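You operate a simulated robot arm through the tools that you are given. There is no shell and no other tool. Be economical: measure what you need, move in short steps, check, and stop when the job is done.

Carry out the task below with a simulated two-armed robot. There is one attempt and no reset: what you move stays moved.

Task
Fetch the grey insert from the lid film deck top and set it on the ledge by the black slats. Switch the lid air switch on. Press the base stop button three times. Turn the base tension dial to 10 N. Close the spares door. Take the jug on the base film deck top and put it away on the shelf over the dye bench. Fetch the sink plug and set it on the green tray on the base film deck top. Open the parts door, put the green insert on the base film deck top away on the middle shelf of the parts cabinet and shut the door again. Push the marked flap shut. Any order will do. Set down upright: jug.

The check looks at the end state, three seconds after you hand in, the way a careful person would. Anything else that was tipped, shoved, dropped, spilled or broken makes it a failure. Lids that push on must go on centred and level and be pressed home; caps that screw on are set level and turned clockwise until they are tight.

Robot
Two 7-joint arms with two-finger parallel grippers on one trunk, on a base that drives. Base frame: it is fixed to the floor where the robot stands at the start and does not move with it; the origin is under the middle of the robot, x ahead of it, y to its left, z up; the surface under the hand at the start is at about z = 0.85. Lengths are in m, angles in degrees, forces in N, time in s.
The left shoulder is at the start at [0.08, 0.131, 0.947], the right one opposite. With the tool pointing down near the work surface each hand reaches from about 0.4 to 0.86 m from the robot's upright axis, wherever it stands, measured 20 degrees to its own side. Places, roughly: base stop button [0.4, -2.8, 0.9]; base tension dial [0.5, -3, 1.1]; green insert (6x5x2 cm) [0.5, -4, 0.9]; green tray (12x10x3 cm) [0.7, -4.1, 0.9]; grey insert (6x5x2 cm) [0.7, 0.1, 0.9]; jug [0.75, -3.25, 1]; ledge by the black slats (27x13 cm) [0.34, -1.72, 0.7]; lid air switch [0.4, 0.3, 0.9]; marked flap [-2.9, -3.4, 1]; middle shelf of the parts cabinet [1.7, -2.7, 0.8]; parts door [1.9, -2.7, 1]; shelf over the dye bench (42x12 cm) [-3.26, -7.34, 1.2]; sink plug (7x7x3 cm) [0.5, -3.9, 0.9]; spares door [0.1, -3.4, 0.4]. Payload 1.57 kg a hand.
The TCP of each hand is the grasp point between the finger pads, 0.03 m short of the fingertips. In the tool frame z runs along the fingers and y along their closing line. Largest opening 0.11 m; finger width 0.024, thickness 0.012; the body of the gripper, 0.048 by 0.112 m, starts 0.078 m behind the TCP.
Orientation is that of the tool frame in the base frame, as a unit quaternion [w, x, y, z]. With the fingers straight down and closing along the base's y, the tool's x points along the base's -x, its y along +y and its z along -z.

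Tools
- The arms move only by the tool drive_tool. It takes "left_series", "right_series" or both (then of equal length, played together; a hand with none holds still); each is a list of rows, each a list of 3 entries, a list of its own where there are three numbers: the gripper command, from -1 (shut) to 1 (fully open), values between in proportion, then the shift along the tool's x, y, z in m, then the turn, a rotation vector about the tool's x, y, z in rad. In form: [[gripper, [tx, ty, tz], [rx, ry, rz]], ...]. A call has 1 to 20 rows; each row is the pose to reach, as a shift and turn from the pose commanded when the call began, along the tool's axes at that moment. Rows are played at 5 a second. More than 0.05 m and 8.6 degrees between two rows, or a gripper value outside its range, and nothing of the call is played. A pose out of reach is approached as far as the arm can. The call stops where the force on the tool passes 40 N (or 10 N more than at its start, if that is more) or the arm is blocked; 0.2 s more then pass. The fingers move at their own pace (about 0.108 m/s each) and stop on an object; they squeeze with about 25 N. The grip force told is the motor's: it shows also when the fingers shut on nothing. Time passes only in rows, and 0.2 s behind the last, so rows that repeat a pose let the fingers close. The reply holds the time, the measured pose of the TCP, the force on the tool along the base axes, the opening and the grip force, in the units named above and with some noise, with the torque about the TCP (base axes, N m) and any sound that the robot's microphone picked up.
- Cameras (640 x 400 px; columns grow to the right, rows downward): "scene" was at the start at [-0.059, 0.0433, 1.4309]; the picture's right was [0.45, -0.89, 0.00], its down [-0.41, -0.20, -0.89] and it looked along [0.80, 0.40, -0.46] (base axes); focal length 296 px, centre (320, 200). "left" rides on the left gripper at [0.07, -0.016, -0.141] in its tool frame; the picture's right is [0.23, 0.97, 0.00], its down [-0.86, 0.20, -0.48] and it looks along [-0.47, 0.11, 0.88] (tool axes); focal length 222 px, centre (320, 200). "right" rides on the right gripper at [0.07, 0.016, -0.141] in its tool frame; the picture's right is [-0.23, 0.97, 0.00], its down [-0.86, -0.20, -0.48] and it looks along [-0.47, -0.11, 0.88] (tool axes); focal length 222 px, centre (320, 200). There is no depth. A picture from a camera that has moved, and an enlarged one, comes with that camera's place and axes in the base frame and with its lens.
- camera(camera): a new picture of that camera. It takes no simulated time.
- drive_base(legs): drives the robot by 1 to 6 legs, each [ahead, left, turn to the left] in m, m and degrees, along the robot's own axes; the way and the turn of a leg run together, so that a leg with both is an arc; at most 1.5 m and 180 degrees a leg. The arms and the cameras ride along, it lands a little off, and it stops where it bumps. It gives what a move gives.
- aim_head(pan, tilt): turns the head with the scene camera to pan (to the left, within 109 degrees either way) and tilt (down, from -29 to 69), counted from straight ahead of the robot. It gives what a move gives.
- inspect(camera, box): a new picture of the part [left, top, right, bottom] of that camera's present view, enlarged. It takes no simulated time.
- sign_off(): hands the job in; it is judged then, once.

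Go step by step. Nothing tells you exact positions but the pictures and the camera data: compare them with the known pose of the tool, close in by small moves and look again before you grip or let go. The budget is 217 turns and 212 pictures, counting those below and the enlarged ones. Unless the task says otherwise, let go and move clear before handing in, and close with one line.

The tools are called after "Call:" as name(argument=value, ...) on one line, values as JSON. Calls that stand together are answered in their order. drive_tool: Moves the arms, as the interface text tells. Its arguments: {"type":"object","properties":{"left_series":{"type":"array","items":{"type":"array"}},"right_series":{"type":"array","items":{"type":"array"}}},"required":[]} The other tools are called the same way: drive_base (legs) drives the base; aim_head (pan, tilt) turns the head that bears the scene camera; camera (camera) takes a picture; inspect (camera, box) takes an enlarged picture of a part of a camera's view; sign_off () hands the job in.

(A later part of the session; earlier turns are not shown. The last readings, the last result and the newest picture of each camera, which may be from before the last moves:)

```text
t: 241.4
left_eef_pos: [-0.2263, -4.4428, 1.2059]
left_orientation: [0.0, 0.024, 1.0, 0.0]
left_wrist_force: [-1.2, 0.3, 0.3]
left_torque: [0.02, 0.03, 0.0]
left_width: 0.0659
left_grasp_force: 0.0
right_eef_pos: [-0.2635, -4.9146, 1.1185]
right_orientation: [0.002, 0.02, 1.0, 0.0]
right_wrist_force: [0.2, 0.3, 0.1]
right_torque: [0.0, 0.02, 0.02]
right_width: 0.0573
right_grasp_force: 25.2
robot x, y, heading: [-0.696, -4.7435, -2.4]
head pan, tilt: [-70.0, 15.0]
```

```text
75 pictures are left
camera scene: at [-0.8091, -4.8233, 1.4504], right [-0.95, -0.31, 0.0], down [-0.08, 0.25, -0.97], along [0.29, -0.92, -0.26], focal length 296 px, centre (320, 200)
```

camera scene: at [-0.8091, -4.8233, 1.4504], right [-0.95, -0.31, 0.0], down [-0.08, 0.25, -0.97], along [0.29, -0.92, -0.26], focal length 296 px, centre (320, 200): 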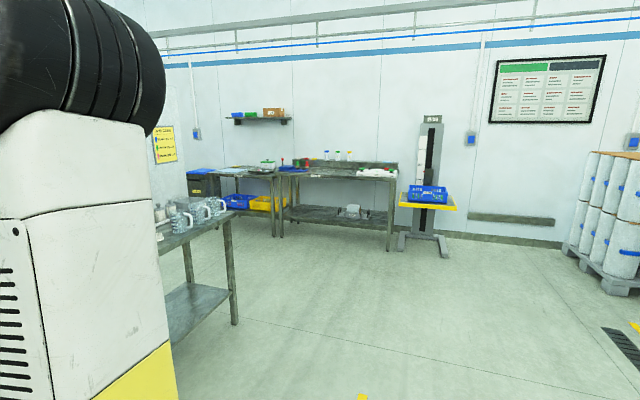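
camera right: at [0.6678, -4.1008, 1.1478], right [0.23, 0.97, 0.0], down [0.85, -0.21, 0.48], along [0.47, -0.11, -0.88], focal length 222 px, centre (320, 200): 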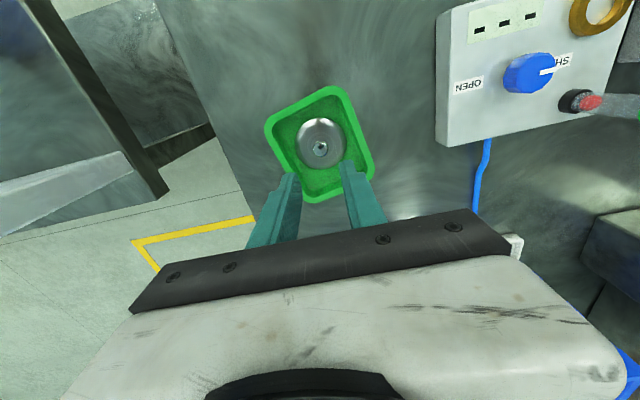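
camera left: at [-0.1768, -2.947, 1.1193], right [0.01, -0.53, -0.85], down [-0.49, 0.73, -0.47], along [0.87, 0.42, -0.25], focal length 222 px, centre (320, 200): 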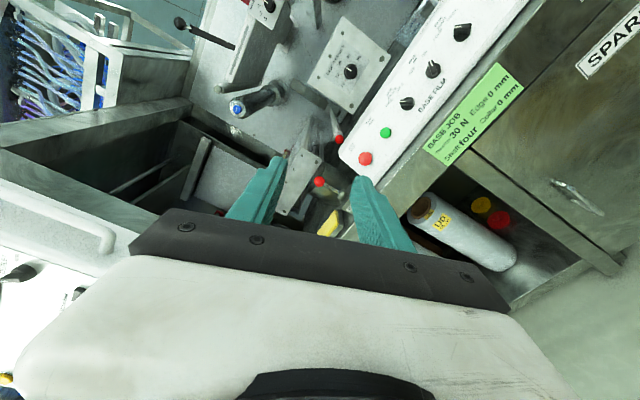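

There's no gap by the deck, so I'll go around the far end of the valve table. I'll drive along the aisle to y≈-7, then look down the back aisle.

Call:
drive_base(legs=[[0, 0, 2.4], [0, -1.5, 0], [0, -0.76, 0]])

Call:
aim_head(pan=0, tilt=20)

Call:
camera(camera="scene")

```text
t: 252.8
left_eef_pos: [-0.2156, -6.64, 1.2054]
left_orientation: [0.001, -0.007, 1.0, 0.001]
left_wrist_force: [0.2, 0.1, 0.6]
left_torque: [0.02, -0.02, -0.01]
left_width: 0.0662
left_grasp_force: 0.1
right_eef_pos: [-0.223, -7.1135, 1.118]
right_orientation: [0.001, -0.012, 1.0, 0.0]
right_wrist_force: [-1.1, 0.1, -0.8]
right_torque: [0.0, 0.03, 0.02]
right_width: 0.0573
right_grasp_force: 24.7
robot x, y, heading: [-0.6674, -6.9675, 1.5]
head pan, tilt: [-70.0, 15.0]
```

```text
t: 254.2
left_eef_pos: [-0.2152, -6.6394, 1.2045]
left_orientation: [0.0, -0.007, 1.0, 0.001]
left_wrist_force: [0.4, -0.4, 0.0]
left_torque: [0.01, 0.0, -0.05]
left_width: 0.0659
left_grasp_force: 0.0
right_eef_pos: [-0.222, -7.1121, 1.1183]
right_orientation: [0.001, -0.013, 1.0, 0.0]
right_wrist_force: [-0.8, 0.6, 0.0]
right_torque: [-0.02, 0.0, -0.01]
right_width: 0.0573
right_grasp_force: 24.8
robot x, y, heading: [-0.6672, -6.9681, 1.3]
head pan, tilt: [0.0, 20.0]
```

```text
74 pictures are left
camera scene: at [-0.7145, -6.9669, 1.4423], right [0.02, -1.0, 0.0], down [-0.34, -0.01, -0.94], along [0.94, 0.02, -0.34], focal length 296 px, centre (320, 200)
```

scene: 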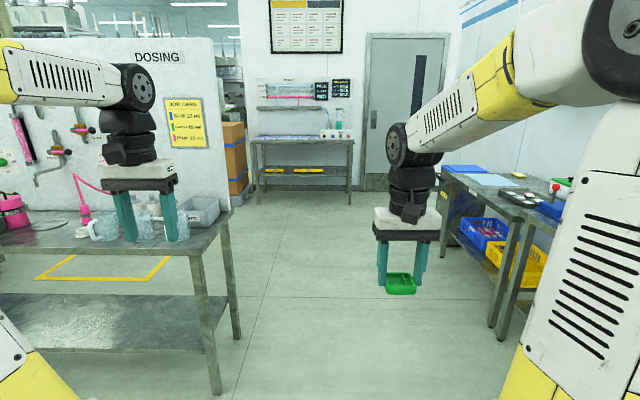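

Call:
drive_base(legs=[[1.2, -0.05, -1.3], [1.2, 0, 0], [0, 0, 90]])

Call:
camera(camera="scene")

```text
t: 269.7
left_eef_pos: [1.4188, -6.5492, 1.2058]
left_orientation: [-0.001, -0.701, 0.713, 0.001]
left_wrist_force: [0.7, -0.3, -0.6]
left_torque: [0.03, 0.0, 0.02]
left_width: 0.0661
left_grasp_force: 0.2
right_eef_pos: [1.8902, -6.5706, 1.1195]
right_orientation: [0.001, -0.704, 0.71, 0.002]
right_wrist_force: [0.4, 0.8, -1.2]
right_torque: [0.04, 0.01, -0.05]
right_width: 0.0574
right_grasp_force: 24.3
robot x, y, heading: [1.731, -7.01, 89.5]
head pan, tilt: [0.0, 20.0]
```

```text
73 pictures are left
camera scene: at [1.7301, -7.0548, 1.4423], right [1.0, -0.01, 0.0], down [0.0, -0.34, -0.94], along [0.01, 0.94, -0.34], focal length 296 px, centre (320, 200)
```

scene: 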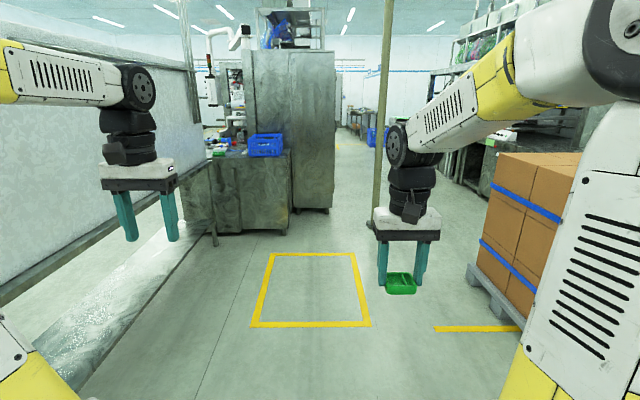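

The tall grey cabinet at the end is the parts cabinet, with its door facing +x at x≈1.9. I'll drive up the back aisle, keeping clear of the post near (2.35, -4.3).

Call:
drive_tool(left_series=[[0.2, [0, -0.04, 0], [0, 0, 0]], [0.2, [0, -0.08, 0], [0, 0, 0]], [0.2, [0, -0.12, 0], [0, 0, 0]]])

Call:
drive_base(legs=[[1.2, 0, 0.5], [1.1, 0, 0]])

Call:
aim_head(pan=-15, tilt=25)

Call:
camera(camera="scene")

```text
t: 270.5
left_eef_pos: [1.537, -6.5474, 1.2075]
left_orientation: [-0.001, -0.702, 0.713, 0.001]
left_wrist_force: [-0.8, 0.6, -0.6]
left_torque: [0.01, -0.04, 0.01]
left_width: 0.0659
left_grasp_force: 0.1
right_eef_pos: [1.891, -6.5717, 1.118]
right_orientation: [0.001, -0.705, 0.709, 0.001]
right_wrist_force: [0.2, 0.1, -0.7]
right_torque: [0.01, -0.06, -0.01]
right_width: 0.0574
right_grasp_force: 25.1
robot x, y, heading: [1.7339, -7.0101, 89.1]
head pan, tilt: [0.0, 20.0]
```

```text
t: 281.7
left_eef_pos: [1.5341, -4.2771, 1.2077]
left_orientation: [0.0, -0.702, 0.712, 0.001]
left_wrist_force: [0.1, 0.0, 0.0]
left_torque: [0.02, 0.0, -0.01]
left_width: 0.0661
left_grasp_force: 0.0
right_eef_pos: [1.8876, -4.3009, 1.1185]
right_orientation: [0.002, -0.705, 0.709, 0.001]
right_wrist_force: [0.5, -0.7, 0.0]
right_torque: [0.01, -0.01, -0.01]
right_width: 0.0573
right_grasp_force: 25.0
robot x, y, heading: [1.7307, -4.7399, 89.7]
head pan, tilt: [0.0, 20.0]
```

```text
t: 282.5
left_eef_pos: [1.5342, -4.2779, 1.2078]
left_orientation: [0.0, -0.702, 0.712, 0.0]
left_wrist_force: [0.4, -0.2, 0.4]
left_torque: [-0.04, 0.0, -0.02]
left_width: 0.0661
left_grasp_force: 0.0
right_eef_pos: [1.8867, -4.2999, 1.118]
right_orientation: [0.001, -0.705, 0.709, 0.002]
right_wrist_force: [-0.2, -0.7, -0.3]
right_torque: [0.02, 0.04, 0.02]
right_width: 0.0572
right_grasp_force: 24.7
robot x, y, heading: [1.7259, -4.7419, 89.5]
head pan, tilt: [-15.0, 25.0]
```

```text
72 pictures are left
camera scene: at [1.7511, -4.788, 1.4342], right [0.96, -0.27, 0.0], down [-0.11, -0.41, -0.91], along [0.24, 0.87, -0.42], focal length 296 px, centre (320, 200)
```

scene: 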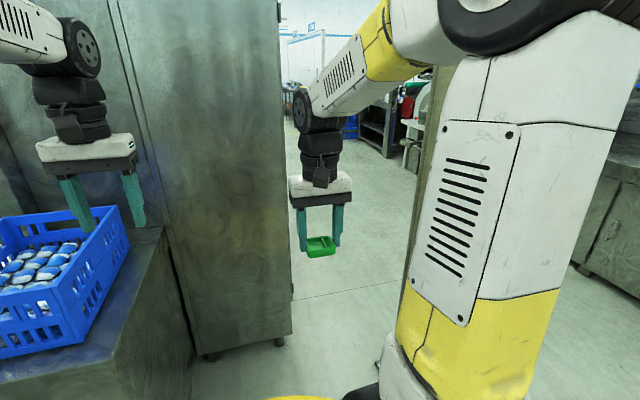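

The post is at about (2.47, -3.77), so I'll pass on its right side and come round to face the cabinet door.

Call:
drive_base(legs=[[0.1, -0.85, 0], [0.5, -0.37, 0], [1.2, 0, 0], [0, 0, 90]])

Call:
aim_head(pan=0, tilt=20)

Call:
camera(camera="scene")

```text
t: 299.6
left_eef_pos: [2.4982, -3.1176, 1.2073]
left_orientation: [0.001, 1.0, -0.015, 0.0]
left_wrist_force: [0.0, 0.1, -0.4]
left_torque: [0.01, -0.03, -0.01]
left_width: 0.0661
left_grasp_force: 0.1
right_eef_pos: [2.5267, -2.766, 1.1183]
right_orientation: [0.0, 1.0, -0.009, -0.002]
right_wrist_force: [-0.1, -1.2, -1.2]
right_torque: [0.04, 0.0, -0.01]
right_width: 0.0573
right_grasp_force: 24.3
robot x, y, heading: [2.9659, -2.9293, 178.4]
head pan, tilt: [-15.0, 25.0]
```

```text
t: 300.4
left_eef_pos: [2.5003, -3.1181, 1.2069]
left_orientation: [0.001, 1.0, -0.015, 0.0]
left_wrist_force: [-0.9, 0.3, -0.1]
left_torque: [-0.02, 0.0, -0.02]
left_width: 0.0661
left_grasp_force: 0.1
right_eef_pos: [2.5272, -2.7661, 1.1184]
right_orientation: [0.001, 1.0, -0.01, -0.002]
right_wrist_force: [0.1, 1.8, -0.5]
right_torque: [0.05, 0.02, 0.02]
right_width: 0.0572
right_grasp_force: 25.5
robot x, y, heading: [2.9625, -2.9322, 179.2]
head pan, tilt: [0.0, 20.0]
```

```text
71 pictures are left
camera scene: at [3.01, -2.9289, 1.4422], right [0.02, 1.0, 0.0], down [0.34, -0.01, -0.94], along [-0.94, 0.02, -0.34], focal length 296 px, centre (320, 200)
```

scene: 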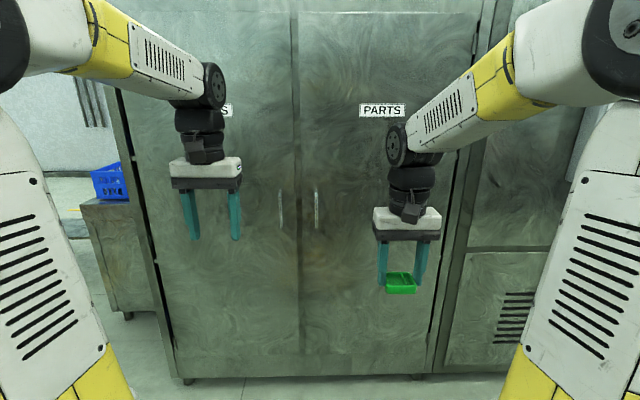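

The PARTS door is the right-hand one, with a vertical handle near (1.95, -2.92, 1.02) and its hinge at about y=-2.38. I'll line up and bring the left hand to the handle.

Call:
drive_base(legs=[[0.25, -0.16, 0.8]])

Call:
drive_tool(left_series=[[0.2, [-0.011, -0.005, 0.016], [0, -0.125, 0]], [0.2, [-0.022, -0.01, 0.032], [0, -0.25, 0]], [0.2, [-0.033, -0.015, 0.048], [0, -0.375, 0]], [0.2, [-0.044, -0.02, 0.064], [0, -0.5, 0]], [0.2, [-0.056, -0.025, 0.08], [0, -0.625, 0]], [0.2, [-0.067, -0.03, 0.096], [0, -0.75, 0]], [0.2, [-0.078, -0.035, 0.112], [0, -0.875, 0]], [0.2, [-0.09, -0.04, 0.127], [0, -1.0, 0]], [0.2, [-0.09, -0.04, 0.127], [0, -1.0, 0]]])

Call:
camera(camera="left")

Call:
camera(camera="scene")

```text
t: 302.4
left_eef_pos: [2.2426, -2.9526, 1.2069]
left_orientation: [0.002, 1.0, -0.013, 0.001]
left_wrist_force: [0.5, -0.2, 0.2]
left_torque: [-0.01, -0.03, 0.04]
left_width: 0.0659
left_grasp_force: 0.1
right_eef_pos: [2.2681, -2.5991, 1.1182]
right_orientation: [0.0, 1.0, -0.006, -0.002]
right_wrist_force: [0.4, 0.0, -1.0]
right_torque: [-0.04, 0.01, 0.01]
right_width: 0.0573
right_grasp_force: 25.4
robot x, y, heading: [2.708, -2.7632, 179.1]
head pan, tilt: [0.0, 20.0]
```

```text
t: 304.4
left_eef_pos: [2.1559, -2.9105, 1.0796]
left_orientation: [-0.005, 0.878, -0.009, -0.479]
left_wrist_force: [0.3, 0.3, 0.3]
left_torque: [-0.01, -0.01, 0.03]
left_width: 0.0658
left_grasp_force: 0.2
left hand out of reach, approached as far as the arm can: row 7, 8
right_eef_pos: [2.2692, -2.5989, 1.1176]
right_orientation: [0.0, 1.0, -0.006, -0.002]
right_wrist_force: [1.1, 0.5, -0.3]
right_torque: [0.06, 0.01, 0.0]
right_width: 0.0572
right_grasp_force: 25.2
robot x, y, heading: [2.7068, -2.7603, 179.2]
head pan, tilt: [0.0, 20.0]
```

```text
70 pictures are left
camera left: at [2.3137, -2.8977, 1.0981], right [0.1, -0.98, -0.19], down [-0.07, -0.2, 0.98], along [-0.99, -0.09, -0.08], focal length 222 px, centre (320, 200)
```

left: 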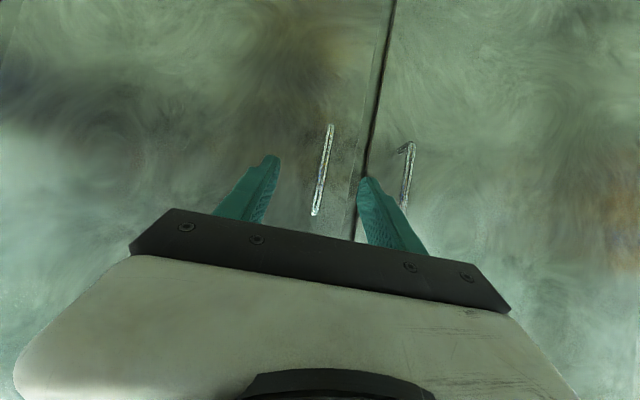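

```text
69 pictures are left
camera scene: at [2.7533, -2.7604, 1.4423], right [0.02, 1.0, 0.0], down [0.34, -0.01, -0.94], along [-0.94, 0.02, -0.34], focal length 296 px, centre (320, 200)
```

scene: 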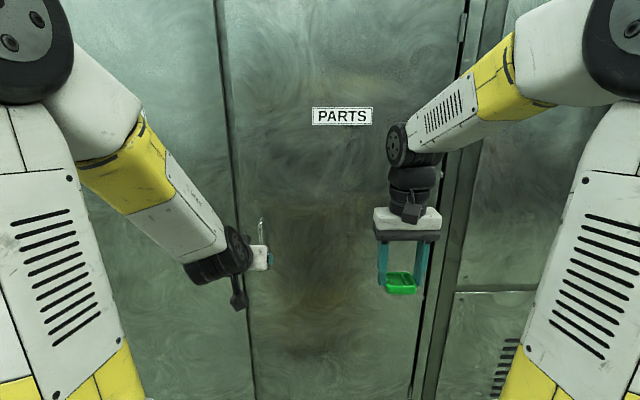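

Call:
drive_base(legs=[[0.1, 0, 0.8]])

Call:
drive_tool(left_series=[[0.2, [-0.011, 0.01, 0.03], [0, 0, 0]], [0.2, [-0.021, 0.015, 0.06], [0, 0, 0]], [0.2, [-0.021, 0.015, 0.085], [0, 0, 0]], [0.2, [-0.021, 0.015, 0.085], [0, 0, 0]]])

Call:
camera(camera="left")

```text
t: 305.6
left_eef_pos: [2.0515, -2.917, 1.0806]
left_orientation: [-0.002, 0.878, -0.006, -0.48]
left_wrist_force: [0.4, 1.1, 0.4]
left_torque: [0.0, 0.02, 0.02]
left_width: 0.0657
left_grasp_force: 0.1
right_eef_pos: [2.1616, -2.6031, 1.1187]
right_orientation: [0.0, 1.0, -0.002, -0.002]
right_wrist_force: [0.2, 0.2, 0.5]
right_torque: [-0.01, 0.01, 0.0]
right_width: 0.0573
right_grasp_force: 24.9
robot x, y, heading: [2.6009, -2.7593, 179.5]
head pan, tilt: [0.0, 20.0]
```

```text
t: 306.6
left_eef_pos: [1.9675, -2.9295, 1.0494]
left_orientation: [-0.001, 0.878, -0.005, -0.479]
left_wrist_force: [-0.5, 0.1, -0.5]
left_torque: [-0.01, -0.01, -0.03]
left_width: 0.0663
left_grasp_force: 0.1
right_eef_pos: [2.1625, -2.6051, 1.1185]
right_orientation: [0.0, 1.0, -0.001, -0.001]
right_wrist_force: [0.3, -0.7, -0.5]
right_torque: [-0.05, 0.03, 0.0]
right_width: 0.0574
right_grasp_force: 25.0
robot x, y, heading: [2.601, -2.7587, 179.9]
head pan, tilt: [0.0, 20.0]
```

```text
68 pictures are left
camera left: at [2.1271, -2.9153, 1.0681], right [0.11, -0.98, -0.19], down [-0.06, -0.2, 0.98], along [-0.99, -0.1, -0.08], focal length 222 px, centre (320, 200)
```

left: 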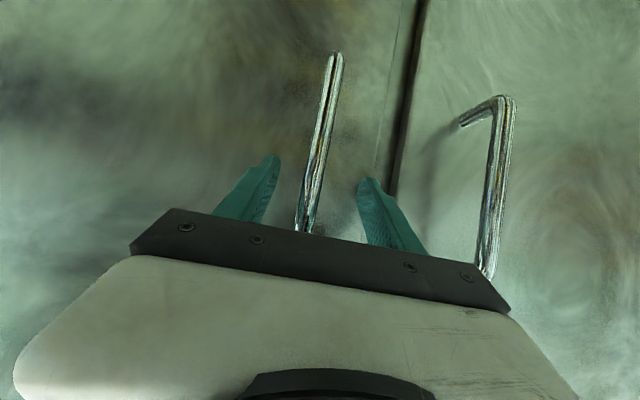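

Call:
drive_tool(left_series=[[0.2, [0, 0, 0.012], [0, 0, 0]], [0.2, [0, 0, 0.02], [0, 0, 0]], [-0.4, [0, 0, 0.02], [0, 0, 0]], [-1, [0, 0, 0.02], [0, 0, 0]], [-1, [0, 0, 0.02], [0, 0, 0]], [-1, [0, 0, 0.02], [0, 0, 0]]])

```text
t: 307.0
left_eef_pos: [1.9671, -2.9289, 1.0468]
left_orientation: [-0.001, 0.877, -0.004, -0.48]
left_wrist_force: [21.5, 0.8, 10.2]
left_torque: [-0.46, 0.17, 0.7]
left_width: 0.0655
left_grasp_force: 0.1
right_eef_pos: [2.1636, -2.6046, 1.1191]
right_orientation: [0.001, 1.0, 0.001, -0.001]
right_wrist_force: [0.0, 0.4, 0.0]
right_torque: [0.02, -0.02, -0.01]
right_width: 0.0573
right_grasp_force: 25.1
robot x, y, heading: [2.6035, -2.7608, 179.8]
head pan, tilt: [0.0, 20.0]
stopped in row 1 (left hand): the force on the tool passed its limit at 56 N (the readings are from after the stop); the commanded pose is now the measured one
```

Call:
drive_tool(left_series=[[0.2, [0, 0, -0.006], [0, 0, 0]], [-0.4, [0, 0, -0.006], [0, 0, 0]], [-1, [0, 0, -0.006], [0, 0, 0]], [-1, [0, 0, -0.006], [0, 0, 0]], [-1, [0, 0, -0.006], [0, 0, 0]]])

Call:
inspect(camera="left", box=[200, 40, 440, 250])

```text
t: 308.3
left_eef_pos: [1.9701, -2.9214, 1.0509]
left_orientation: [-0.005, 0.877, -0.011, -0.48]
left_wrist_force: [0.1, 2.8, -1.5]
left_torque: [0.21, 0.04, -0.16]
left_width: 0.0137
left_grasp_force: 30.7
right_eef_pos: [2.1619, -2.6037, 1.1185]
right_orientation: [0.0, 1.0, 0.0, -0.001]
right_wrist_force: [-0.4, 0.4, -0.7]
right_torque: [-0.05, 0.02, -0.02]
right_width: 0.0573
right_grasp_force: 25.2
robot x, y, heading: [2.6032, -2.7615, 179.7]
head pan, tilt: [0.0, 20.0]
stopped in row 5 (left hand): the force on the tool passed its limit at 41 N (the readings are from after the stop); the commanded pose is now the measured one
```

```text
1.90 times, centred on (320, 145) of left
camera zoom: at [2.1284, -2.9099, 1.0684], right [0.1, -0.98, -0.19], down [-0.07, -0.2, 0.98], along [-0.99, -0.08, -0.08], focal length 423 px, centre (320, 305)
```

zoom: 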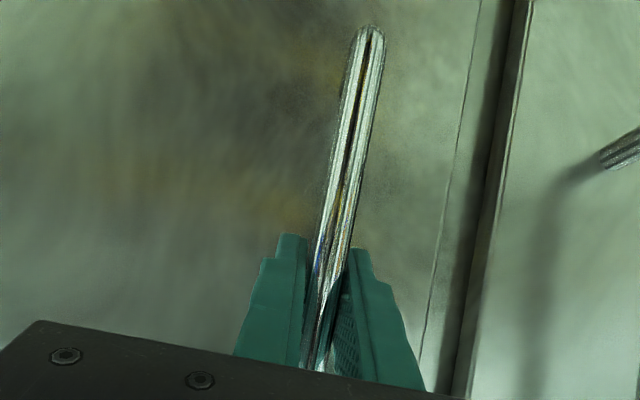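

The handle is gripped. I'll pull the door open along its arc by driving the base back and to the right.

Call:
drive_base(legs=[[-0.07, -0.008, 0], [-0.069, -0.018, 0], [-0.128, -0.062, 0]])

Call:
camera(camera="scene")

```text
t: 309.9
left_eef_pos: [2.0864, -2.8974, 1.05]
left_orientation: [-0.009, 0.878, -0.015, -0.479]
left_wrist_force: [1.4, -0.8, -1.6]
left_torque: [0.19, 0.06, 0.09]
left_width: 0.014
left_grasp_force: 29.8
right_eef_pos: [2.2787, -2.5836, 1.1179]
right_orientation: [0.0, 1.0, -0.002, -0.001]
right_wrist_force: [-0.3, -0.1, -0.3]
right_torque: [-0.01, -0.01, 0.01]
right_width: 0.0574
right_grasp_force: 24.9
robot x, y, heading: [2.7227, -2.7384, 179.7]
head pan, tilt: [0.0, 20.0]
stopped in leg 2: the force on the tool passed its limit at 44 N (the readings are from after the stop); the commanded pose is now the measured one
```

```text
66 pictures are left
camera scene: at [2.7636, -2.7385, 1.4423], right [0.01, 1.0, 0.0], down [0.34, 0.0, -0.94], along [-0.94, 0.0, -0.34], focal length 296 px, centre (320, 200)
```

scene: 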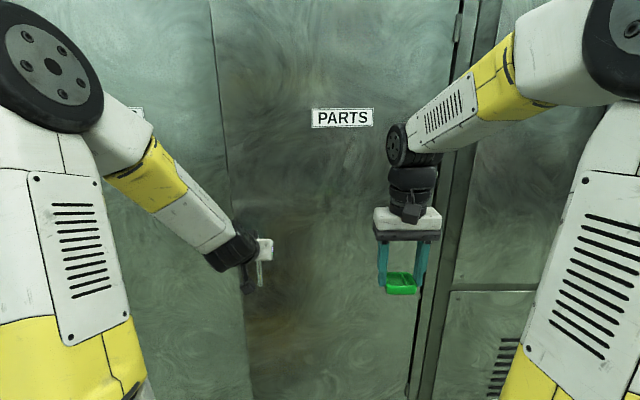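

Call:
drive_base(legs=[[-0.055, -0.02, 0], [-0.055, -0.026, 0], [-0.06, -0.038, 0], [-0.055, -0.045, 0]])

Call:
camera(camera="scene")

```text
t: 312.1
left_eef_pos: [2.242, -2.8139, 1.051]
left_orientation: [-0.012, 0.878, -0.02, -0.478]
left_wrist_force: [-1.0, 0.4, -1.3]
left_torque: [0.34, 0.02, 0.12]
left_width: 0.0139
left_grasp_force: 30.4
right_eef_pos: [2.4346, -2.5064, 1.1184]
right_orientation: [0.0, 1.0, -0.003, -0.001]
right_wrist_force: [-0.8, -1.0, -0.9]
right_torque: [-0.01, 0.0, -0.01]
right_width: 0.0575
right_grasp_force: 25.0
robot x, y, heading: [2.871, -2.665, 179.4]
head pan, tilt: [0.0, 20.0]
stopped in leg 3: the force on the tool passed its limit at 43 N (the readings are from after the stop); the commanded pose is now the measured one
```

```text
65 pictures are left
camera scene: at [2.9199, -2.6624, 1.4423], right [0.01, 1.0, 0.0], down [0.34, 0.0, -0.94], along [-0.94, 0.01, -0.34], focal length 296 px, centre (320, 200)
```

scene: 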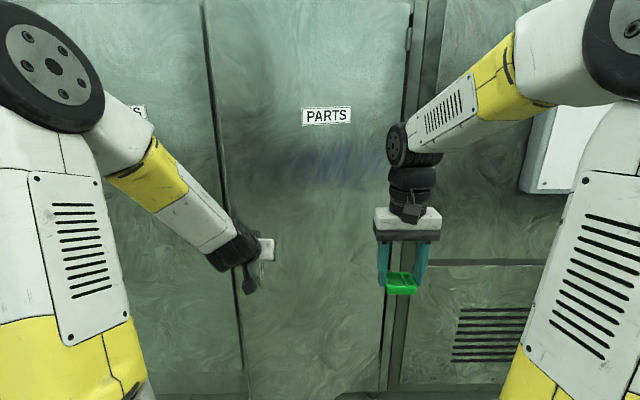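

The door is swinging. From the positions, the hinge is at about (1.94, -2.447) with radius 0.475. I'll continue along that arc.

Call:
drive_base(legs=[[-0.045, -0.043, 0], [-0.042, -0.051, 0], [-0.03, -0.055, 0], [-0.027, -0.055, 0], [-0.022, -0.08, 0]])

Call:
camera(camera="scene")

```text
t: 314.0
left_eef_pos: [2.3347, -2.7087, 1.0505]
left_orientation: [-0.011, 0.879, -0.016, -0.477]
left_wrist_force: [3.6, -1.4, 2.6]
left_torque: [0.71, -0.04, -0.37]
left_width: 0.0137
left_grasp_force: 29.8
right_eef_pos: [2.5282, -2.3987, 1.1175]
right_orientation: [0.0, 1.0, -0.002, -0.001]
right_wrist_force: [-1.1, 0.4, -0.5]
right_torque: [0.01, 0.03, -0.01]
right_width: 0.0571
right_grasp_force: 25.1
robot x, y, heading: [2.9673, -2.5581, 179.4]
head pan, tilt: [0.0, 20.0]
stopped in leg 3: the force on the tool passed its limit at 42 N (the readings are from after the stop); the commanded pose is now the measured one
```

```text
64 pictures are left
camera scene: at [3.0136, -2.5531, 1.4423], right [0.01, 1.0, 0.0], down [0.34, 0.0, -0.94], along [-0.94, 0.01, -0.34], focal length 296 px, centre (320, 200)
```

scene: 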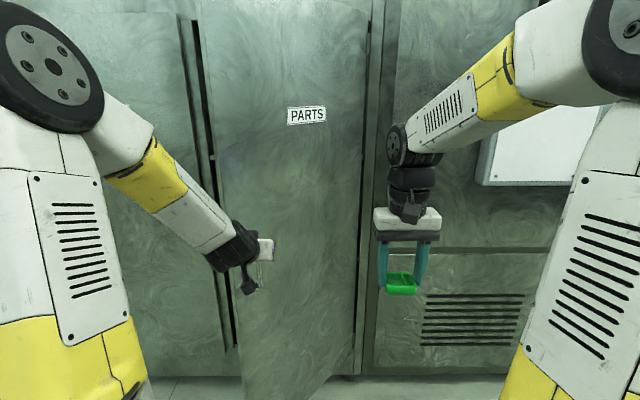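

Call:
drive_base(legs=[[-0.022, -0.035, 0], [-0.018, -0.035, 0], [-0.013, -0.035, 0], [-0.008, -0.035, 0], [-0.004, -0.04, 0]])

Call:
camera(camera="scene")

```text
t: 316.7
left_eef_pos: [2.4015, -2.5621, 1.0483]
left_orientation: [-0.009, 0.879, -0.012, -0.477]
left_wrist_force: [7.6, -2.7, 5.5]
left_torque: [0.56, -0.16, 0.09]
left_width: 0.014
left_grasp_force: 30.4
right_eef_pos: [2.5918, -2.2468, 1.1174]
right_orientation: [0.0, 1.0, -0.002, -0.002]
right_wrist_force: [0.1, 0.3, -0.6]
right_torque: [-0.04, 0.0, -0.02]
right_width: 0.0574
right_grasp_force: 24.9
robot x, y, heading: [3.0331, -2.4027, 179.5]
head pan, tilt: [0.0, 20.0]
stopped in leg 5: the force on the tool passed its limit at 49 N (the readings are from after the stop); the commanded pose is now the measured one
```

```text
63 pictures are left
camera scene: at [3.0777, -2.4018, 1.4422], right [0.01, 1.0, 0.0], down [0.34, 0.0, -0.94], along [-0.94, 0.01, -0.34], focal length 296 px, centre (320, 200)
```

scene: 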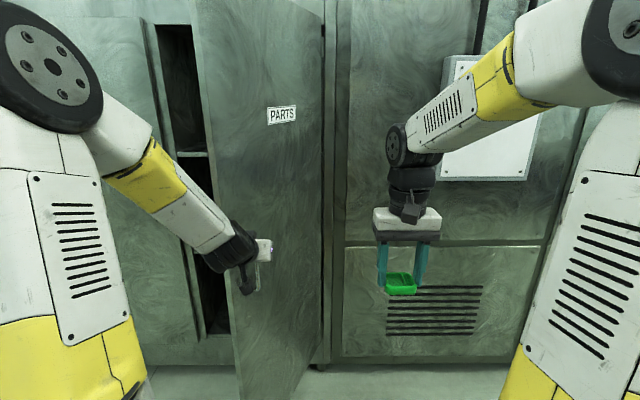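

The door is about 76° open. I'll release the handle, move both hands to the inner side, and push the door wider with the side of the right gripper.

Call:
drive_tool(left_series=[[-0.4, [0, 0, 0], [0, 0, 0]], [0.2, [0, 0, 0], [0, 0, 0]], [0.2, [0, 0, -0.04], [0, 0, 0]], [0.2, [0, 0, -0.08], [0, 0, 0]], [0.2, [0, 0, -0.12], [0, 0, 0]]])

Call:
drive_base(legs=[[0, 0.55, 0.5], [0.25, 0, 0]])

Call:
camera(camera="scene")

```text
t: 318.1
left_eef_pos: [2.507, -2.6304, 1.1059]
left_orientation: [0.035, 0.884, 0.047, -0.464]
left_wrist_force: [-0.7, 0.9, 0.9]
left_torque: [-0.01, 0.0, 0.01]
left_width: 0.066
left_grasp_force: 0.0
right_eef_pos: [2.5929, -2.2466, 1.1176]
right_orientation: [0.0, 1.0, -0.003, -0.001]
right_wrist_force: [0.8, 1.3, -0.5]
right_torque: [-0.06, 0.0, -0.04]
right_width: 0.0572
right_grasp_force: 25.4
robot x, y, heading: [3.0332, -2.4038, 179.7]
head pan, tilt: [0.0, 20.0]
stopped in row 5 (left hand): the arm was blocked; the commanded pose is now the measured one
```

```text
t: 322.7
left_eef_pos: [2.2554, -3.1878, 1.1047]
left_orientation: [0.035, 0.883, 0.048, -0.465]
left_wrist_force: [0.0, 0.5, -0.2]
left_torque: [-0.01, 0.01, 0.03]
left_width: 0.0659
left_grasp_force: 0.0
right_eef_pos: [2.34, -2.8036, 1.1171]
right_orientation: [0.0, 1.0, -0.003, -0.001]
right_wrist_force: [0.3, -0.2, -0.5]
right_torque: [0.01, -0.01, -0.01]
right_width: 0.0572
right_grasp_force: 25.1
robot x, y, heading: [2.7827, -2.9588, 180.0]
head pan, tilt: [0.0, 20.0]
```

```text
62 pictures are left
camera scene: at [2.8252, -2.9575, 1.4423], right [0.01, 1.0, 0.0], down [0.34, 0.0, -0.94], along [-0.94, 0.01, -0.34], focal length 296 px, centre (320, 200)
```

scene: 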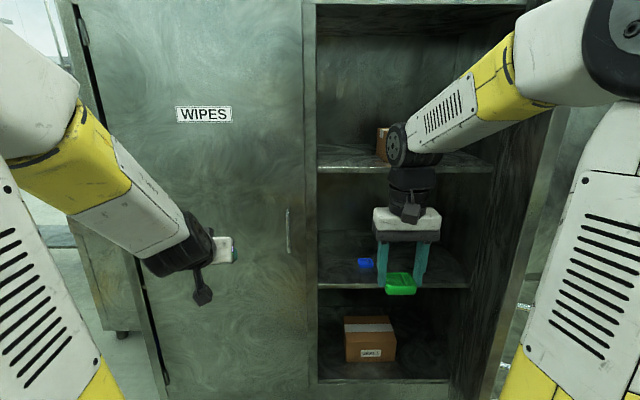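

The cabinet's middle shelf is at z≈0.78 with clear space. First I'll nudge the door wider by strafing right with the right gripper against its inner face.

Call:
drive_base(legs=[[0, -0.25, 0], [0, -0.2, 0]])

Call:
camera(camera="scene")

```text
t: 325.9
left_eef_pos: [2.258, -2.7405, 1.1059]
left_orientation: [0.035, 0.884, 0.049, -0.464]
left_wrist_force: [-0.2, 0.2, 0.7]
left_torque: [0.02, 0.04, 0.04]
left_width: 0.0662
left_grasp_force: 0.1
right_eef_pos: [2.3417, -2.3625, 1.1174]
right_orientation: [0.003, 1.0, 0.004, 0.0]
right_wrist_force: [1.0, -3.4, 1.0]
right_torque: [0.5, 0.21, -0.04]
right_width: 0.0574
right_grasp_force: 25.3
robot x, y, heading: [2.7812, -2.5119, 179.9]
head pan, tilt: [0.0, 20.0]
stopped in leg 2: the robot was blocked; the commanded pose is now the measured one
```

```text
61 pictures are left
camera scene: at [2.8271, -2.5099, 1.4423], right [0.0, 1.0, 0.0], down [0.34, 0.0, -0.94], along [-0.94, 0.0, -0.34], focal length 296 px, centre (320, 200)
```

scene: 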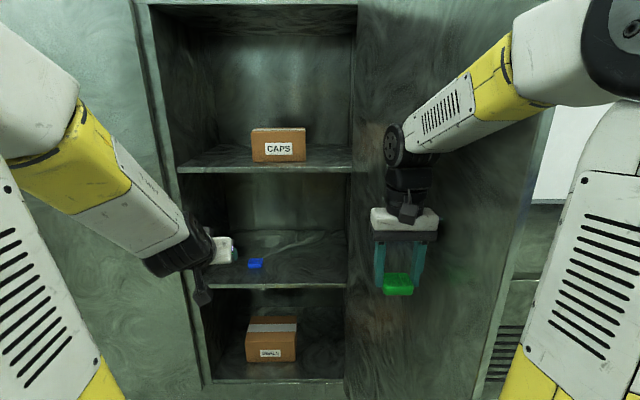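

The door is open to about 109°, and the right half of the middle shelf is clear. I'll lower the right hand, pitch it about 15° and drive in toward the shelf.

Call:
drive_base(legs=[[0.05, 0.2, 0]])

Call:
drive_tool(right_series=[[-0.6, [0, 0, 0.04], [0, -0.05, 0]], [-0.6, [0, 0, 0.085], [0, -0.1, 0]], [-0.6, [-0.01, 0, 0.13], [0, -0.15, 0]], [-0.6, [-0.03, 0, 0.17], [0, -0.2, 0]], [-0.6, [-0.06, 0, 0.2], [0, -0.26, 0]], [-0.6, [-0.1, 0, 0.215], [0, -0.26, 0]], [-0.6, [-0.14, 0, 0.215], [0, -0.26, 0]]], left_series=[[0.2, [0.0, 0, -0.01], [0, 0, 0]], [0.2, [0, 0, -0.02], [0, 0, 0]], [0.2, [0, 0, -0.03], [0, 0, 0]], [0.2, [0, 0, -0.04], [0, 0, 0]], [0.2, [0, 0, -0.05], [0, 0, 0]], [0.2, [0, 0, -0.06], [0, 0, 0]], [0.2, [0, 0, -0.06], [0, 0, 0]]])

Call:
camera(camera="right")

```text
t: 327.6
left_eef_pos: [2.2059, -2.9467, 1.1046]
left_orientation: [0.035, 0.883, 0.049, -0.465]
left_wrist_force: [-0.4, -0.4, -1.0]
left_torque: [-0.04, 0.01, 0.01]
left_width: 0.0659
left_grasp_force: 0.1
right_eef_pos: [2.2906, -2.5653, 1.1176]
right_orientation: [0.002, 1.0, 0.006, 0.001]
right_wrist_force: [-0.4, 0.8, -0.5]
right_torque: [-0.03, 0.01, 0.04]
right_width: 0.0573
right_grasp_force: 24.7
robot x, y, heading: [2.7256, -2.7136, 180.2]
head pan, tilt: [0.0, 20.0]
```

```text
t: 329.1
left_eef_pos: [2.2421, -2.9407, 1.1522]
left_orientation: [0.036, 0.884, 0.05, -0.464]
left_wrist_force: [-0.1, 0.6, 0.1]
left_torque: [-0.02, 0.04, -0.01]
left_width: 0.066
left_grasp_force: 0.1
left hand out of reach, approached as far as the arm can: row 1, 2, 3, 4, 5, 6, 7
right_eef_pos: [2.1507, -2.571, 0.9048]
right_orientation: [0.004, 0.991, 0.006, -0.13]
right_wrist_force: [0.6, 0.0, -0.1]
right_torque: [-0.01, 0.02, -0.02]
right_width: 0.0575
right_grasp_force: 25.3
robot x, y, heading: [2.7327, -2.7162, 179.9]
head pan, tilt: [0.0, 20.0]
```

```text
60 pictures are left
camera right: at [2.2535, -2.5852, 1.0239], right [-0.21, -0.98, 0.06], down [-0.71, 0.19, 0.68], along [-0.68, 0.1, -0.73], focal length 222 px, centre (320, 200)
```

right: 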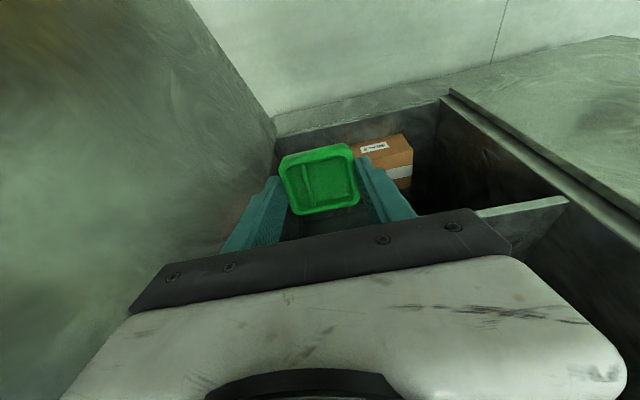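

Call:
drive_tool(left_series=[[0.2, [0, 0, 0], [0, 0.125, 0]], [0.2, [0, 0, 0], [0, 0.25, 0]], [0.2, [0, 0, 0], [0, 0.375, 0]], [0.2, [0, 0, 0], [0, 0.5, 0]], [0.2, [0, 0, 0], [0, 0.625, 0]], [0.2, [0, 0, 0], [0, 0.75, 0]], [0.2, [0, 0, 0], [0, 0.875, 0]], [0.2, [0, 0, 0], [0, 0.97, 0]]])

Call:
drive_base(legs=[[0.17, 0.03, 0]])

Call:
drive_tool(right_series=[[-0.6, [-0.035, 0, 0.01], [0, 0, 0]], [-0.6, [-0.07, 0, 0.02], [0, 0, 0]], [-0.6, [-0.105, 0, 0.03], [0, 0, 0]], [-0.6, [-0.135, 0, 0.036], [0, 0, 0]], [-0.6, [-0.135, 0, 0.036], [0, 0, 0]]])

Call:
camera(camera="right")

Call:
camera(camera="scene")

```text
t: 330.9
left_eef_pos: [2.2415, -2.9404, 1.1532]
left_orientation: [0.008, 0.998, 0.061, 0.003]
left_wrist_force: [0.0, -0.7, 0.6]
left_torque: [0.02, 0.02, 0.03]
left_width: 0.0659
left_grasp_force: 0.0
right_eef_pos: [2.1503, -2.5716, 0.9043]
right_orientation: [0.004, 0.992, 0.006, -0.129]
right_wrist_force: [0.2, 0.6, -0.2]
right_torque: [0.0, -0.01, 0.0]
right_width: 0.0576
right_grasp_force: 24.8
robot x, y, heading: [2.731, -2.7174, 179.8]
head pan, tilt: [0.0, 20.0]
```

```text
t: 332.4
left_eef_pos: [2.0703, -2.9673, 1.153]
left_orientation: [0.009, 0.998, 0.059, 0.001]
left_wrist_force: [0.4, -0.4, 0.3]
left_torque: [0.02, 0.03, 0.02]
left_width: 0.066
left_grasp_force: 0.0
right_eef_pos: [1.9811, -2.5979, 0.9051]
right_orientation: [0.003, 0.992, 0.004, -0.129]
right_wrist_force: [0.2, -0.7, -0.4]
right_torque: [-0.02, 0.01, -0.03]
right_width: 0.0572
right_grasp_force: 25.0
robot x, y, heading: [2.5604, -2.747, 179.9]
head pan, tilt: [0.0, 20.0]
```

```text
t: 333.6
left_eef_pos: [2.0702, -2.9671, 1.1526]
left_orientation: [0.009, 0.998, 0.059, 0.001]
left_wrist_force: [-0.3, -0.4, 0.4]
left_torque: [-0.01, -0.03, 0.0]
left_width: 0.066
left_grasp_force: 0.0
right_eef_pos: [1.8411, -2.6002, 0.9035]
right_orientation: [0.003, 0.992, 0.003, -0.13]
right_wrist_force: [-0.6, -1.0, -0.3]
right_torque: [-0.02, -0.02, 0.01]
right_width: 0.0572
right_grasp_force: 25.4
robot x, y, heading: [2.5582, -2.744, 179.8]
head pan, tilt: [0.0, 20.0]
```

```text
59 pictures are left
camera right: at [1.944, -2.6149, 1.0221], right [-0.21, -0.98, 0.06], down [-0.7, 0.2, 0.68], along [-0.68, 0.1, -0.73], focal length 222 px, centre (320, 200)
```

right: 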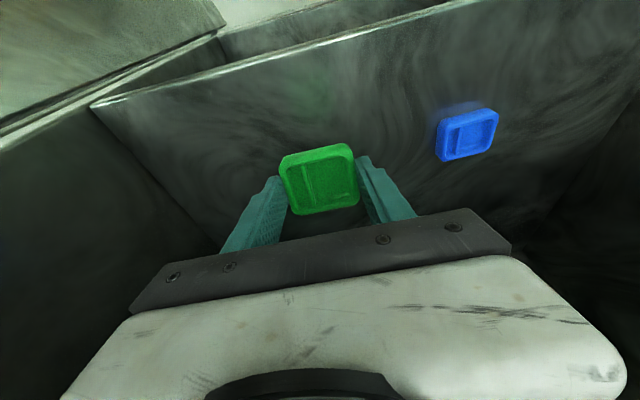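

```text
58 pictures are left
camera scene: at [2.6049, -2.7432, 1.4423], right [0.01, 1.0, 0.0], down [0.34, 0.0, -0.94], along [-0.94, 0.01, -0.34], focal length 296 px, centre (320, 200)
```

scene: 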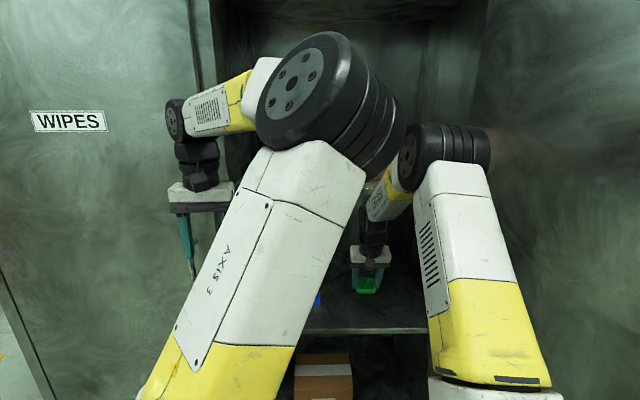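

Call:
drive_tool(right_series=[[-0.6, [0.0077, 0, 0.029], [0, 0, 0]], [-0.6, [0.0142, 0, 0.053], [0, 0, 0]], [-0.6, [0.018, 0, 0.0676], [0, 0, 0]], [-0.6, [0.0194, 0, 0.0725], [0, 0, 0]]])

Call:
drive_tool(right_series=[[-0.6, [0.001, 0, 0.004], [0, 0, 0]], [-0.6, [0.002, 0, 0.008], [0, 0, 0]], [-0.6, [0.003, 0, 0.012], [0, 0, 0]]])

```text
t: 334.6
left_eef_pos: [2.0702, -2.9673, 1.152]
left_orientation: [0.008, 0.998, 0.059, 0.001]
left_wrist_force: [0.3, 0.2, 0.1]
left_torque: [-0.01, 0.0, 0.01]
left_width: 0.0661
left_grasp_force: 0.1
right_eef_pos: [1.8412, -2.6011, 0.8271]
right_orientation: [0.003, 0.992, 0.004, -0.129]
right_wrist_force: [0.3, -0.1, -0.2]
right_torque: [0.01, -0.01, -0.04]
right_width: 0.0575
right_grasp_force: 25.2
robot x, y, heading: [2.5579, -2.7448, 179.8]
head pan, tilt: [0.0, 20.0]
```

```text
t: 335.4
left_eef_pos: [2.0708, -2.9676, 1.1532]
left_orientation: [0.008, 0.998, 0.058, 0.0]
left_wrist_force: [0.1, 0.1, -0.7]
left_torque: [-0.05, 0.02, -0.01]
left_width: 0.066
left_grasp_force: 0.1
right_eef_pos: [1.839, -2.5992, 0.8189]
right_orientation: [0.003, 0.991, 0.003, -0.134]
right_wrist_force: [-1.3, 0.1, 20.0]
right_torque: [0.07, -0.25, 0.0]
right_width: 0.0576
right_grasp_force: 24.7
robot x, y, heading: [2.5579, -2.7448, 180.0]
head pan, tilt: [0.0, 20.0]
```

Call:
drive_tool(right_series=[[-0.6, [0, 0, -0.003], [0, 0.07, 0]], [-0.6, [0, 0, -0.003], [0, 0.14, 0]], [-0.6, [0, 0, -0.002], [0, 0.2, 0]], [-0.6, [0, 0, -0.001], [0, 0.24, 0]]])

Call:
inspect(camera="right", box=[200, 80, 440, 230])

```text
t: 336.4
left_eef_pos: [2.0706, -2.967, 1.1528]
left_orientation: [0.009, 0.998, 0.058, 0.002]
left_wrist_force: [0.2, -0.4, -0.3]
left_torque: [0.03, -0.03, 0.01]
left_width: 0.0661
left_grasp_force: 0.1
right_eef_pos: [1.8419, -2.5993, 0.8182]
right_orientation: [0.003, 1.0, 0.003, -0.01]
right_wrist_force: [-0.8, -0.1, 0.0]
right_torque: [-0.01, 0.04, 0.02]
right_width: 0.0576
right_grasp_force: 24.9
robot x, y, heading: [2.5601, -2.7447, 179.5]
head pan, tilt: [0.0, 20.0]
```

```text
2.67 times, centred on (320, 155) of right
camera zoom: at [1.9135, -2.614, 0.9585], right [-0.22, -0.98, 0.01], down [-0.85, 0.2, 0.49], along [-0.48, 0.1, -0.87], focal length 592 px, centre (320, 320)
```

zoom: 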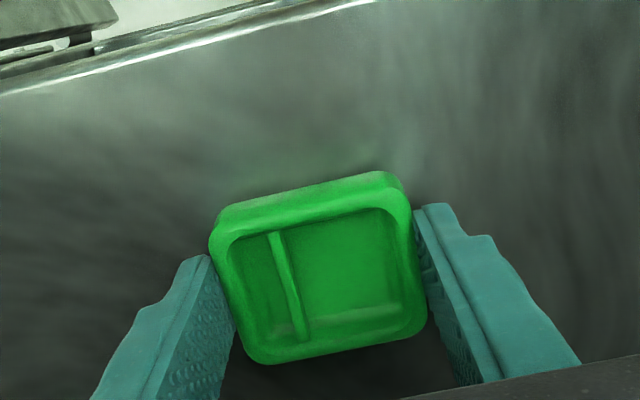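

Call:
drive_tool(right_series=[[-0.6, [0, 0, 0.003], [0, 0, 0]], [-0.6, [0, 0, 0.005], [0, 0, 0]], [0.1, [0, 0, 0.004], [0, 0, 0]], [0.35, [0, 0, 0.002], [0, 0, 0]], [0.35, [0, 0, -0.01], [0, 0, 0]], [0.35, [0.04, 0, -0.012], [0, 0, 0]], [0.35, [0.08, 0, -0.015], [0, 0, 0]], [0.35, [0.12, 0, -0.02], [0, 0, 0]], [0.35, [0.16, 0, -0.02], [0, 0, 0]]])

Call:
camera(camera="right")

```text
t: 338.4
left_eef_pos: [2.0707, -2.9681, 1.1531]
left_orientation: [0.009, 0.998, 0.058, 0.002]
left_wrist_force: [0.4, 0.6, -0.4]
left_torque: [-0.03, -0.01, -0.01]
left_width: 0.0663
left_grasp_force: 0.1
right_eef_pos: [2.0017, -2.5981, 0.8334]
right_orientation: [0.003, 1.0, 0.003, -0.01]
right_wrist_force: [-0.1, 0.6, -0.6]
right_torque: [-0.01, -0.03, -0.01]
right_width: 0.0746
right_grasp_force: 0.1
robot x, y, heading: [2.5594, -2.7446, 179.8]
head pan, tilt: [0.0, 20.0]
```

```text
56 pictures are left
camera right: at [2.073, -2.6134, 0.9726], right [-0.22, -0.98, 0.01], down [-0.85, 0.2, 0.49], along [-0.48, 0.1, -0.87], focal length 222 px, centre (320, 200)
```

right: 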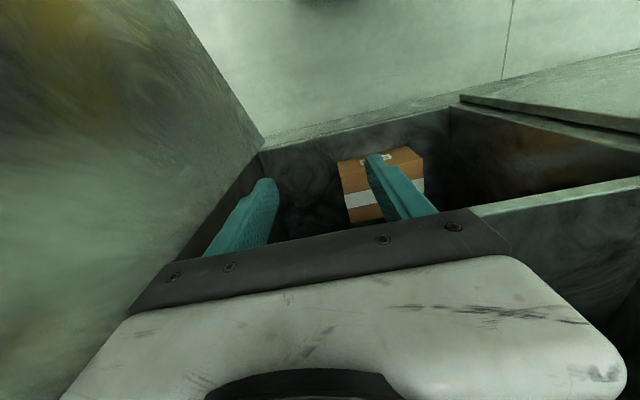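

Call:
drive_base(legs=[[-0.45, 0, 0]])

Call:
drive_tool(right_series=[[0, [0.01, 0, -0.045], [0, 0, 0]], [-0.5, [0.02, 0, -0.09], [0, 0, 0]], [-1, [0.03, 0, -0.135], [0, 0, 0]], [-1, [0.04, 0, -0.18], [0, 0, 0]], [-1, [0.05, 0, -0.225], [0, 0, 0]], [-1, [0.06, 0, -0.27], [0, 0, 0]], [-1, [0.06, 0, -0.3], [0, 0, 0]]])

Call:
camera(camera="scene")

```text
t: 341.1
left_eef_pos: [2.5135, -2.9685, 1.1524]
left_orientation: [0.009, 0.998, 0.057, 0.001]
left_wrist_force: [0.1, 0.1, 0.3]
left_torque: [0.01, 0.05, 0.01]
left_width: 0.066
left_grasp_force: 0.1
right_eef_pos: [2.445, -2.6, 0.8324]
right_orientation: [0.002, 1.0, 0.002, -0.009]
right_wrist_force: [0.2, -0.2, 0.6]
right_torque: [0.02, 0.0, 0.05]
right_width: 0.0742
right_grasp_force: 0.1
robot x, y, heading: [3.0053, -2.7457, 179.4]
head pan, tilt: [0.0, 20.0]
```

```text
t: 342.7
left_eef_pos: [2.5131, -2.9695, 1.1523]
left_orientation: [0.009, 0.998, 0.058, 0.001]
left_wrist_force: [-0.8, -0.2, -0.7]
left_torque: [0.01, -0.03, -0.04]
left_width: 0.0658
left_grasp_force: 0.0
right_eef_pos: [2.5121, -2.6018, 1.1304]
right_orientation: [0.002, 1.0, 0.003, -0.01]
right_wrist_force: [-0.7, 0.4, -0.2]
right_torque: [0.04, 0.01, 0.01]
right_width: 0.0
right_grasp_force: 21.9
robot x, y, heading: [3.0011, -2.7496, 179.6]
head pan, tilt: [0.0, 20.0]
```

```text
55 pictures are left
camera scene: at [3.0488, -2.7461, 1.4423], right [0.01, 1.0, 0.0], down [0.34, 0.0, -0.94], along [-0.94, 0.01, -0.34], focal length 296 px, centre (320, 200)
```

scene: 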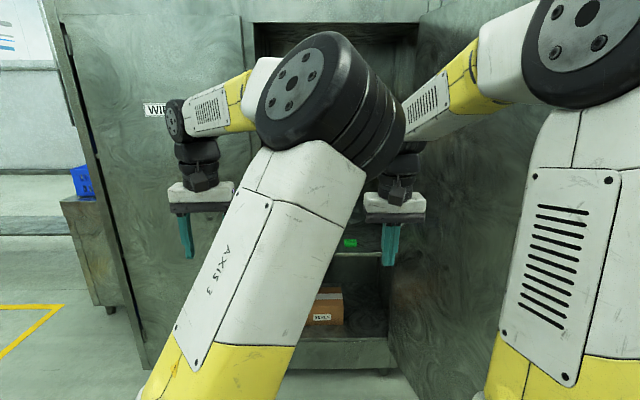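

The green insert stands on the middle shelf. Next I'll go around to the outer side of the door to shut it.

Call:
drive_base(legs=[[-0.03, 0, 0.4], [0, -0.68, 0]])

Call:
drive_tool(right_series=[[-1, [-0.045, 0, 0], [0, 0, 0]], [-1, [-0.09, 0, 0], [0, 0, 0]], [-1, [-0.135, 0, 0], [0, 0, 0]], [-1, [-0.18, 0, 0], [0, 0, 0]], [-1, [-0.22, 0, 0], [0, 0, 0]]])

Call:
camera(camera="scene")

```text
t: 346.9
left_eef_pos: [2.5461, -2.2864, 1.1529]
left_orientation: [0.008, 0.998, 0.059, 0.002]
left_wrist_force: [0.5, -0.4, 0.4]
left_torque: [0.03, 0.01, -0.01]
left_width: 0.066
left_grasp_force: 0.0
right_eef_pos: [2.5433, -1.9205, 1.13]
right_orientation: [0.002, 1.0, 0.004, -0.01]
right_wrist_force: [0.2, -0.7, 0.3]
right_torque: [0.02, -0.01, 0.01]
right_width: 0.0
right_grasp_force: 20.9
robot x, y, heading: [3.0359, -2.0656, 179.8]
head pan, tilt: [0.0, 20.0]
```

```text
t: 348.1
left_eef_pos: [2.5462, -2.2867, 1.1535]
left_orientation: [0.009, 0.998, 0.06, 0.0]
left_wrist_force: [-0.1, -0.8, -0.2]
left_torque: [-0.03, 0.05, -0.02]
left_width: 0.0659
left_grasp_force: 0.1
right_eef_pos: [2.3214, -1.9232, 1.1335]
right_orientation: [0.002, 1.0, 0.005, -0.01]
right_wrist_force: [-0.1, 0.0, -0.1]
right_torque: [-0.04, 0.03, 0.04]
right_width: 0.0
right_grasp_force: 20.9
robot x, y, heading: [3.0364, -2.0638, 180.0]
head pan, tilt: [0.0, 20.0]
```

```text
54 pictures are left
camera scene: at [3.0809, -2.0621, 1.4423], right [0.0, 1.0, 0.0], down [0.34, 0.0, -0.94], along [-0.94, 0.0, -0.34], focal length 296 px, centre (320, 200)
```

scene: 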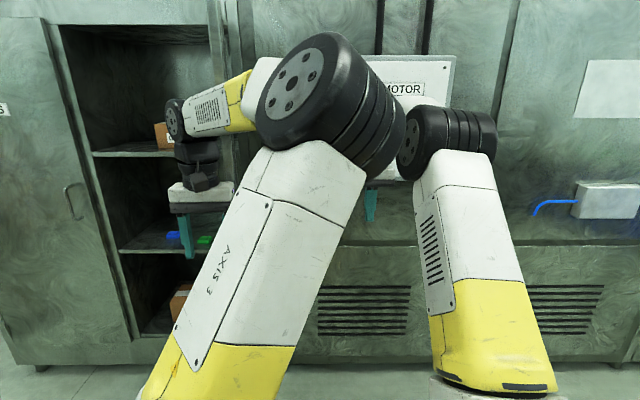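

Call:
drive_base(legs=[[0, 0.35, 0], [0, 0.35, 0]])

Call:
camera(camera="scene")

```text
t: 352.3
left_eef_pos: [2.5411, -2.9957, 1.1529]
left_orientation: [0.009, 0.998, 0.056, 0.002]
left_wrist_force: [-0.7, 0.2, 0.6]
left_torque: [0.0, 0.0, -0.01]
left_width: 0.066
left_grasp_force: 0.0
right_eef_pos: [2.3185, -2.6328, 1.133]
right_orientation: [0.003, 1.0, 0.002, -0.009]
right_wrist_force: [0.1, 0.6, 0.2]
right_torque: [-0.02, -0.01, 0.0]
right_width: 0.0001
right_grasp_force: 20.9
robot x, y, heading: [3.0286, -2.7784, 179.5]
head pan, tilt: [0.0, 20.0]
```

```text
53 pictures are left
camera scene: at [3.0762, -2.775, 1.4423], right [0.01, 1.0, 0.0], down [0.34, 0.0, -0.94], along [-0.94, 0.01, -0.34], focal length 296 px, centre (320, 200)
```

scene: 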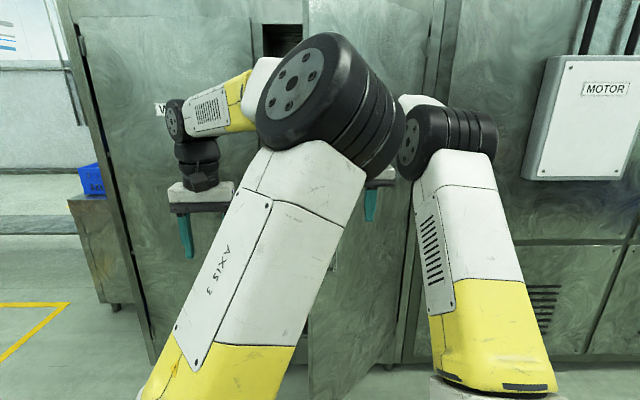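

The door has swung most of the way. I'll continue pushing along the arc until it's shut.

Call:
drive_base(legs=[[0.094, 0.112, 0], [0.126, 0.073, 0], [0.1, 0.023, 0]])

Call:
camera(camera="right")

```text
t: 355.4
left_eef_pos: [2.22, -3.2062, 1.1525]
left_orientation: [0.008, 0.998, 0.057, 0.001]
left_wrist_force: [0.6, -0.2, -0.1]
left_torque: [0.05, 0.02, 0.01]
left_width: 0.0656
left_grasp_force: 0.0
right_eef_pos: [1.9972, -2.8425, 1.1334]
right_orientation: [0.003, 1.0, 0.003, -0.009]
right_wrist_force: [0.1, -0.2, 0.2]
right_torque: [-0.02, 0.03, 0.01]
right_width: 0.0
right_grasp_force: 21.5
robot x, y, heading: [2.7111, -2.9872, 179.5]
head pan, tilt: [0.0, 20.0]
```

```text
52 pictures are left
camera right: at [2.0696, -2.8581, 1.2731], right [-0.22, -0.98, 0.01], down [-0.85, 0.2, 0.49], along [-0.48, 0.1, -0.87], focal length 222 px, centre (320, 200)
```

right: 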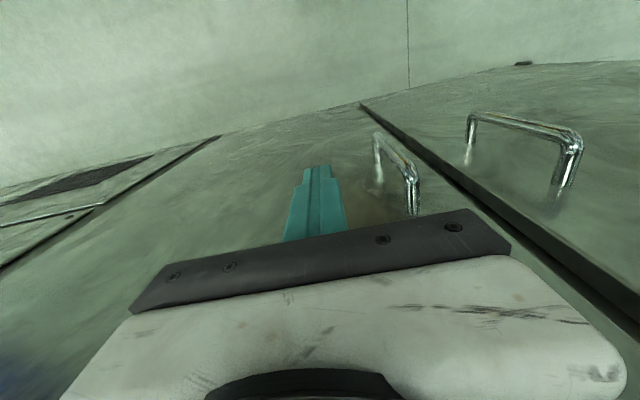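

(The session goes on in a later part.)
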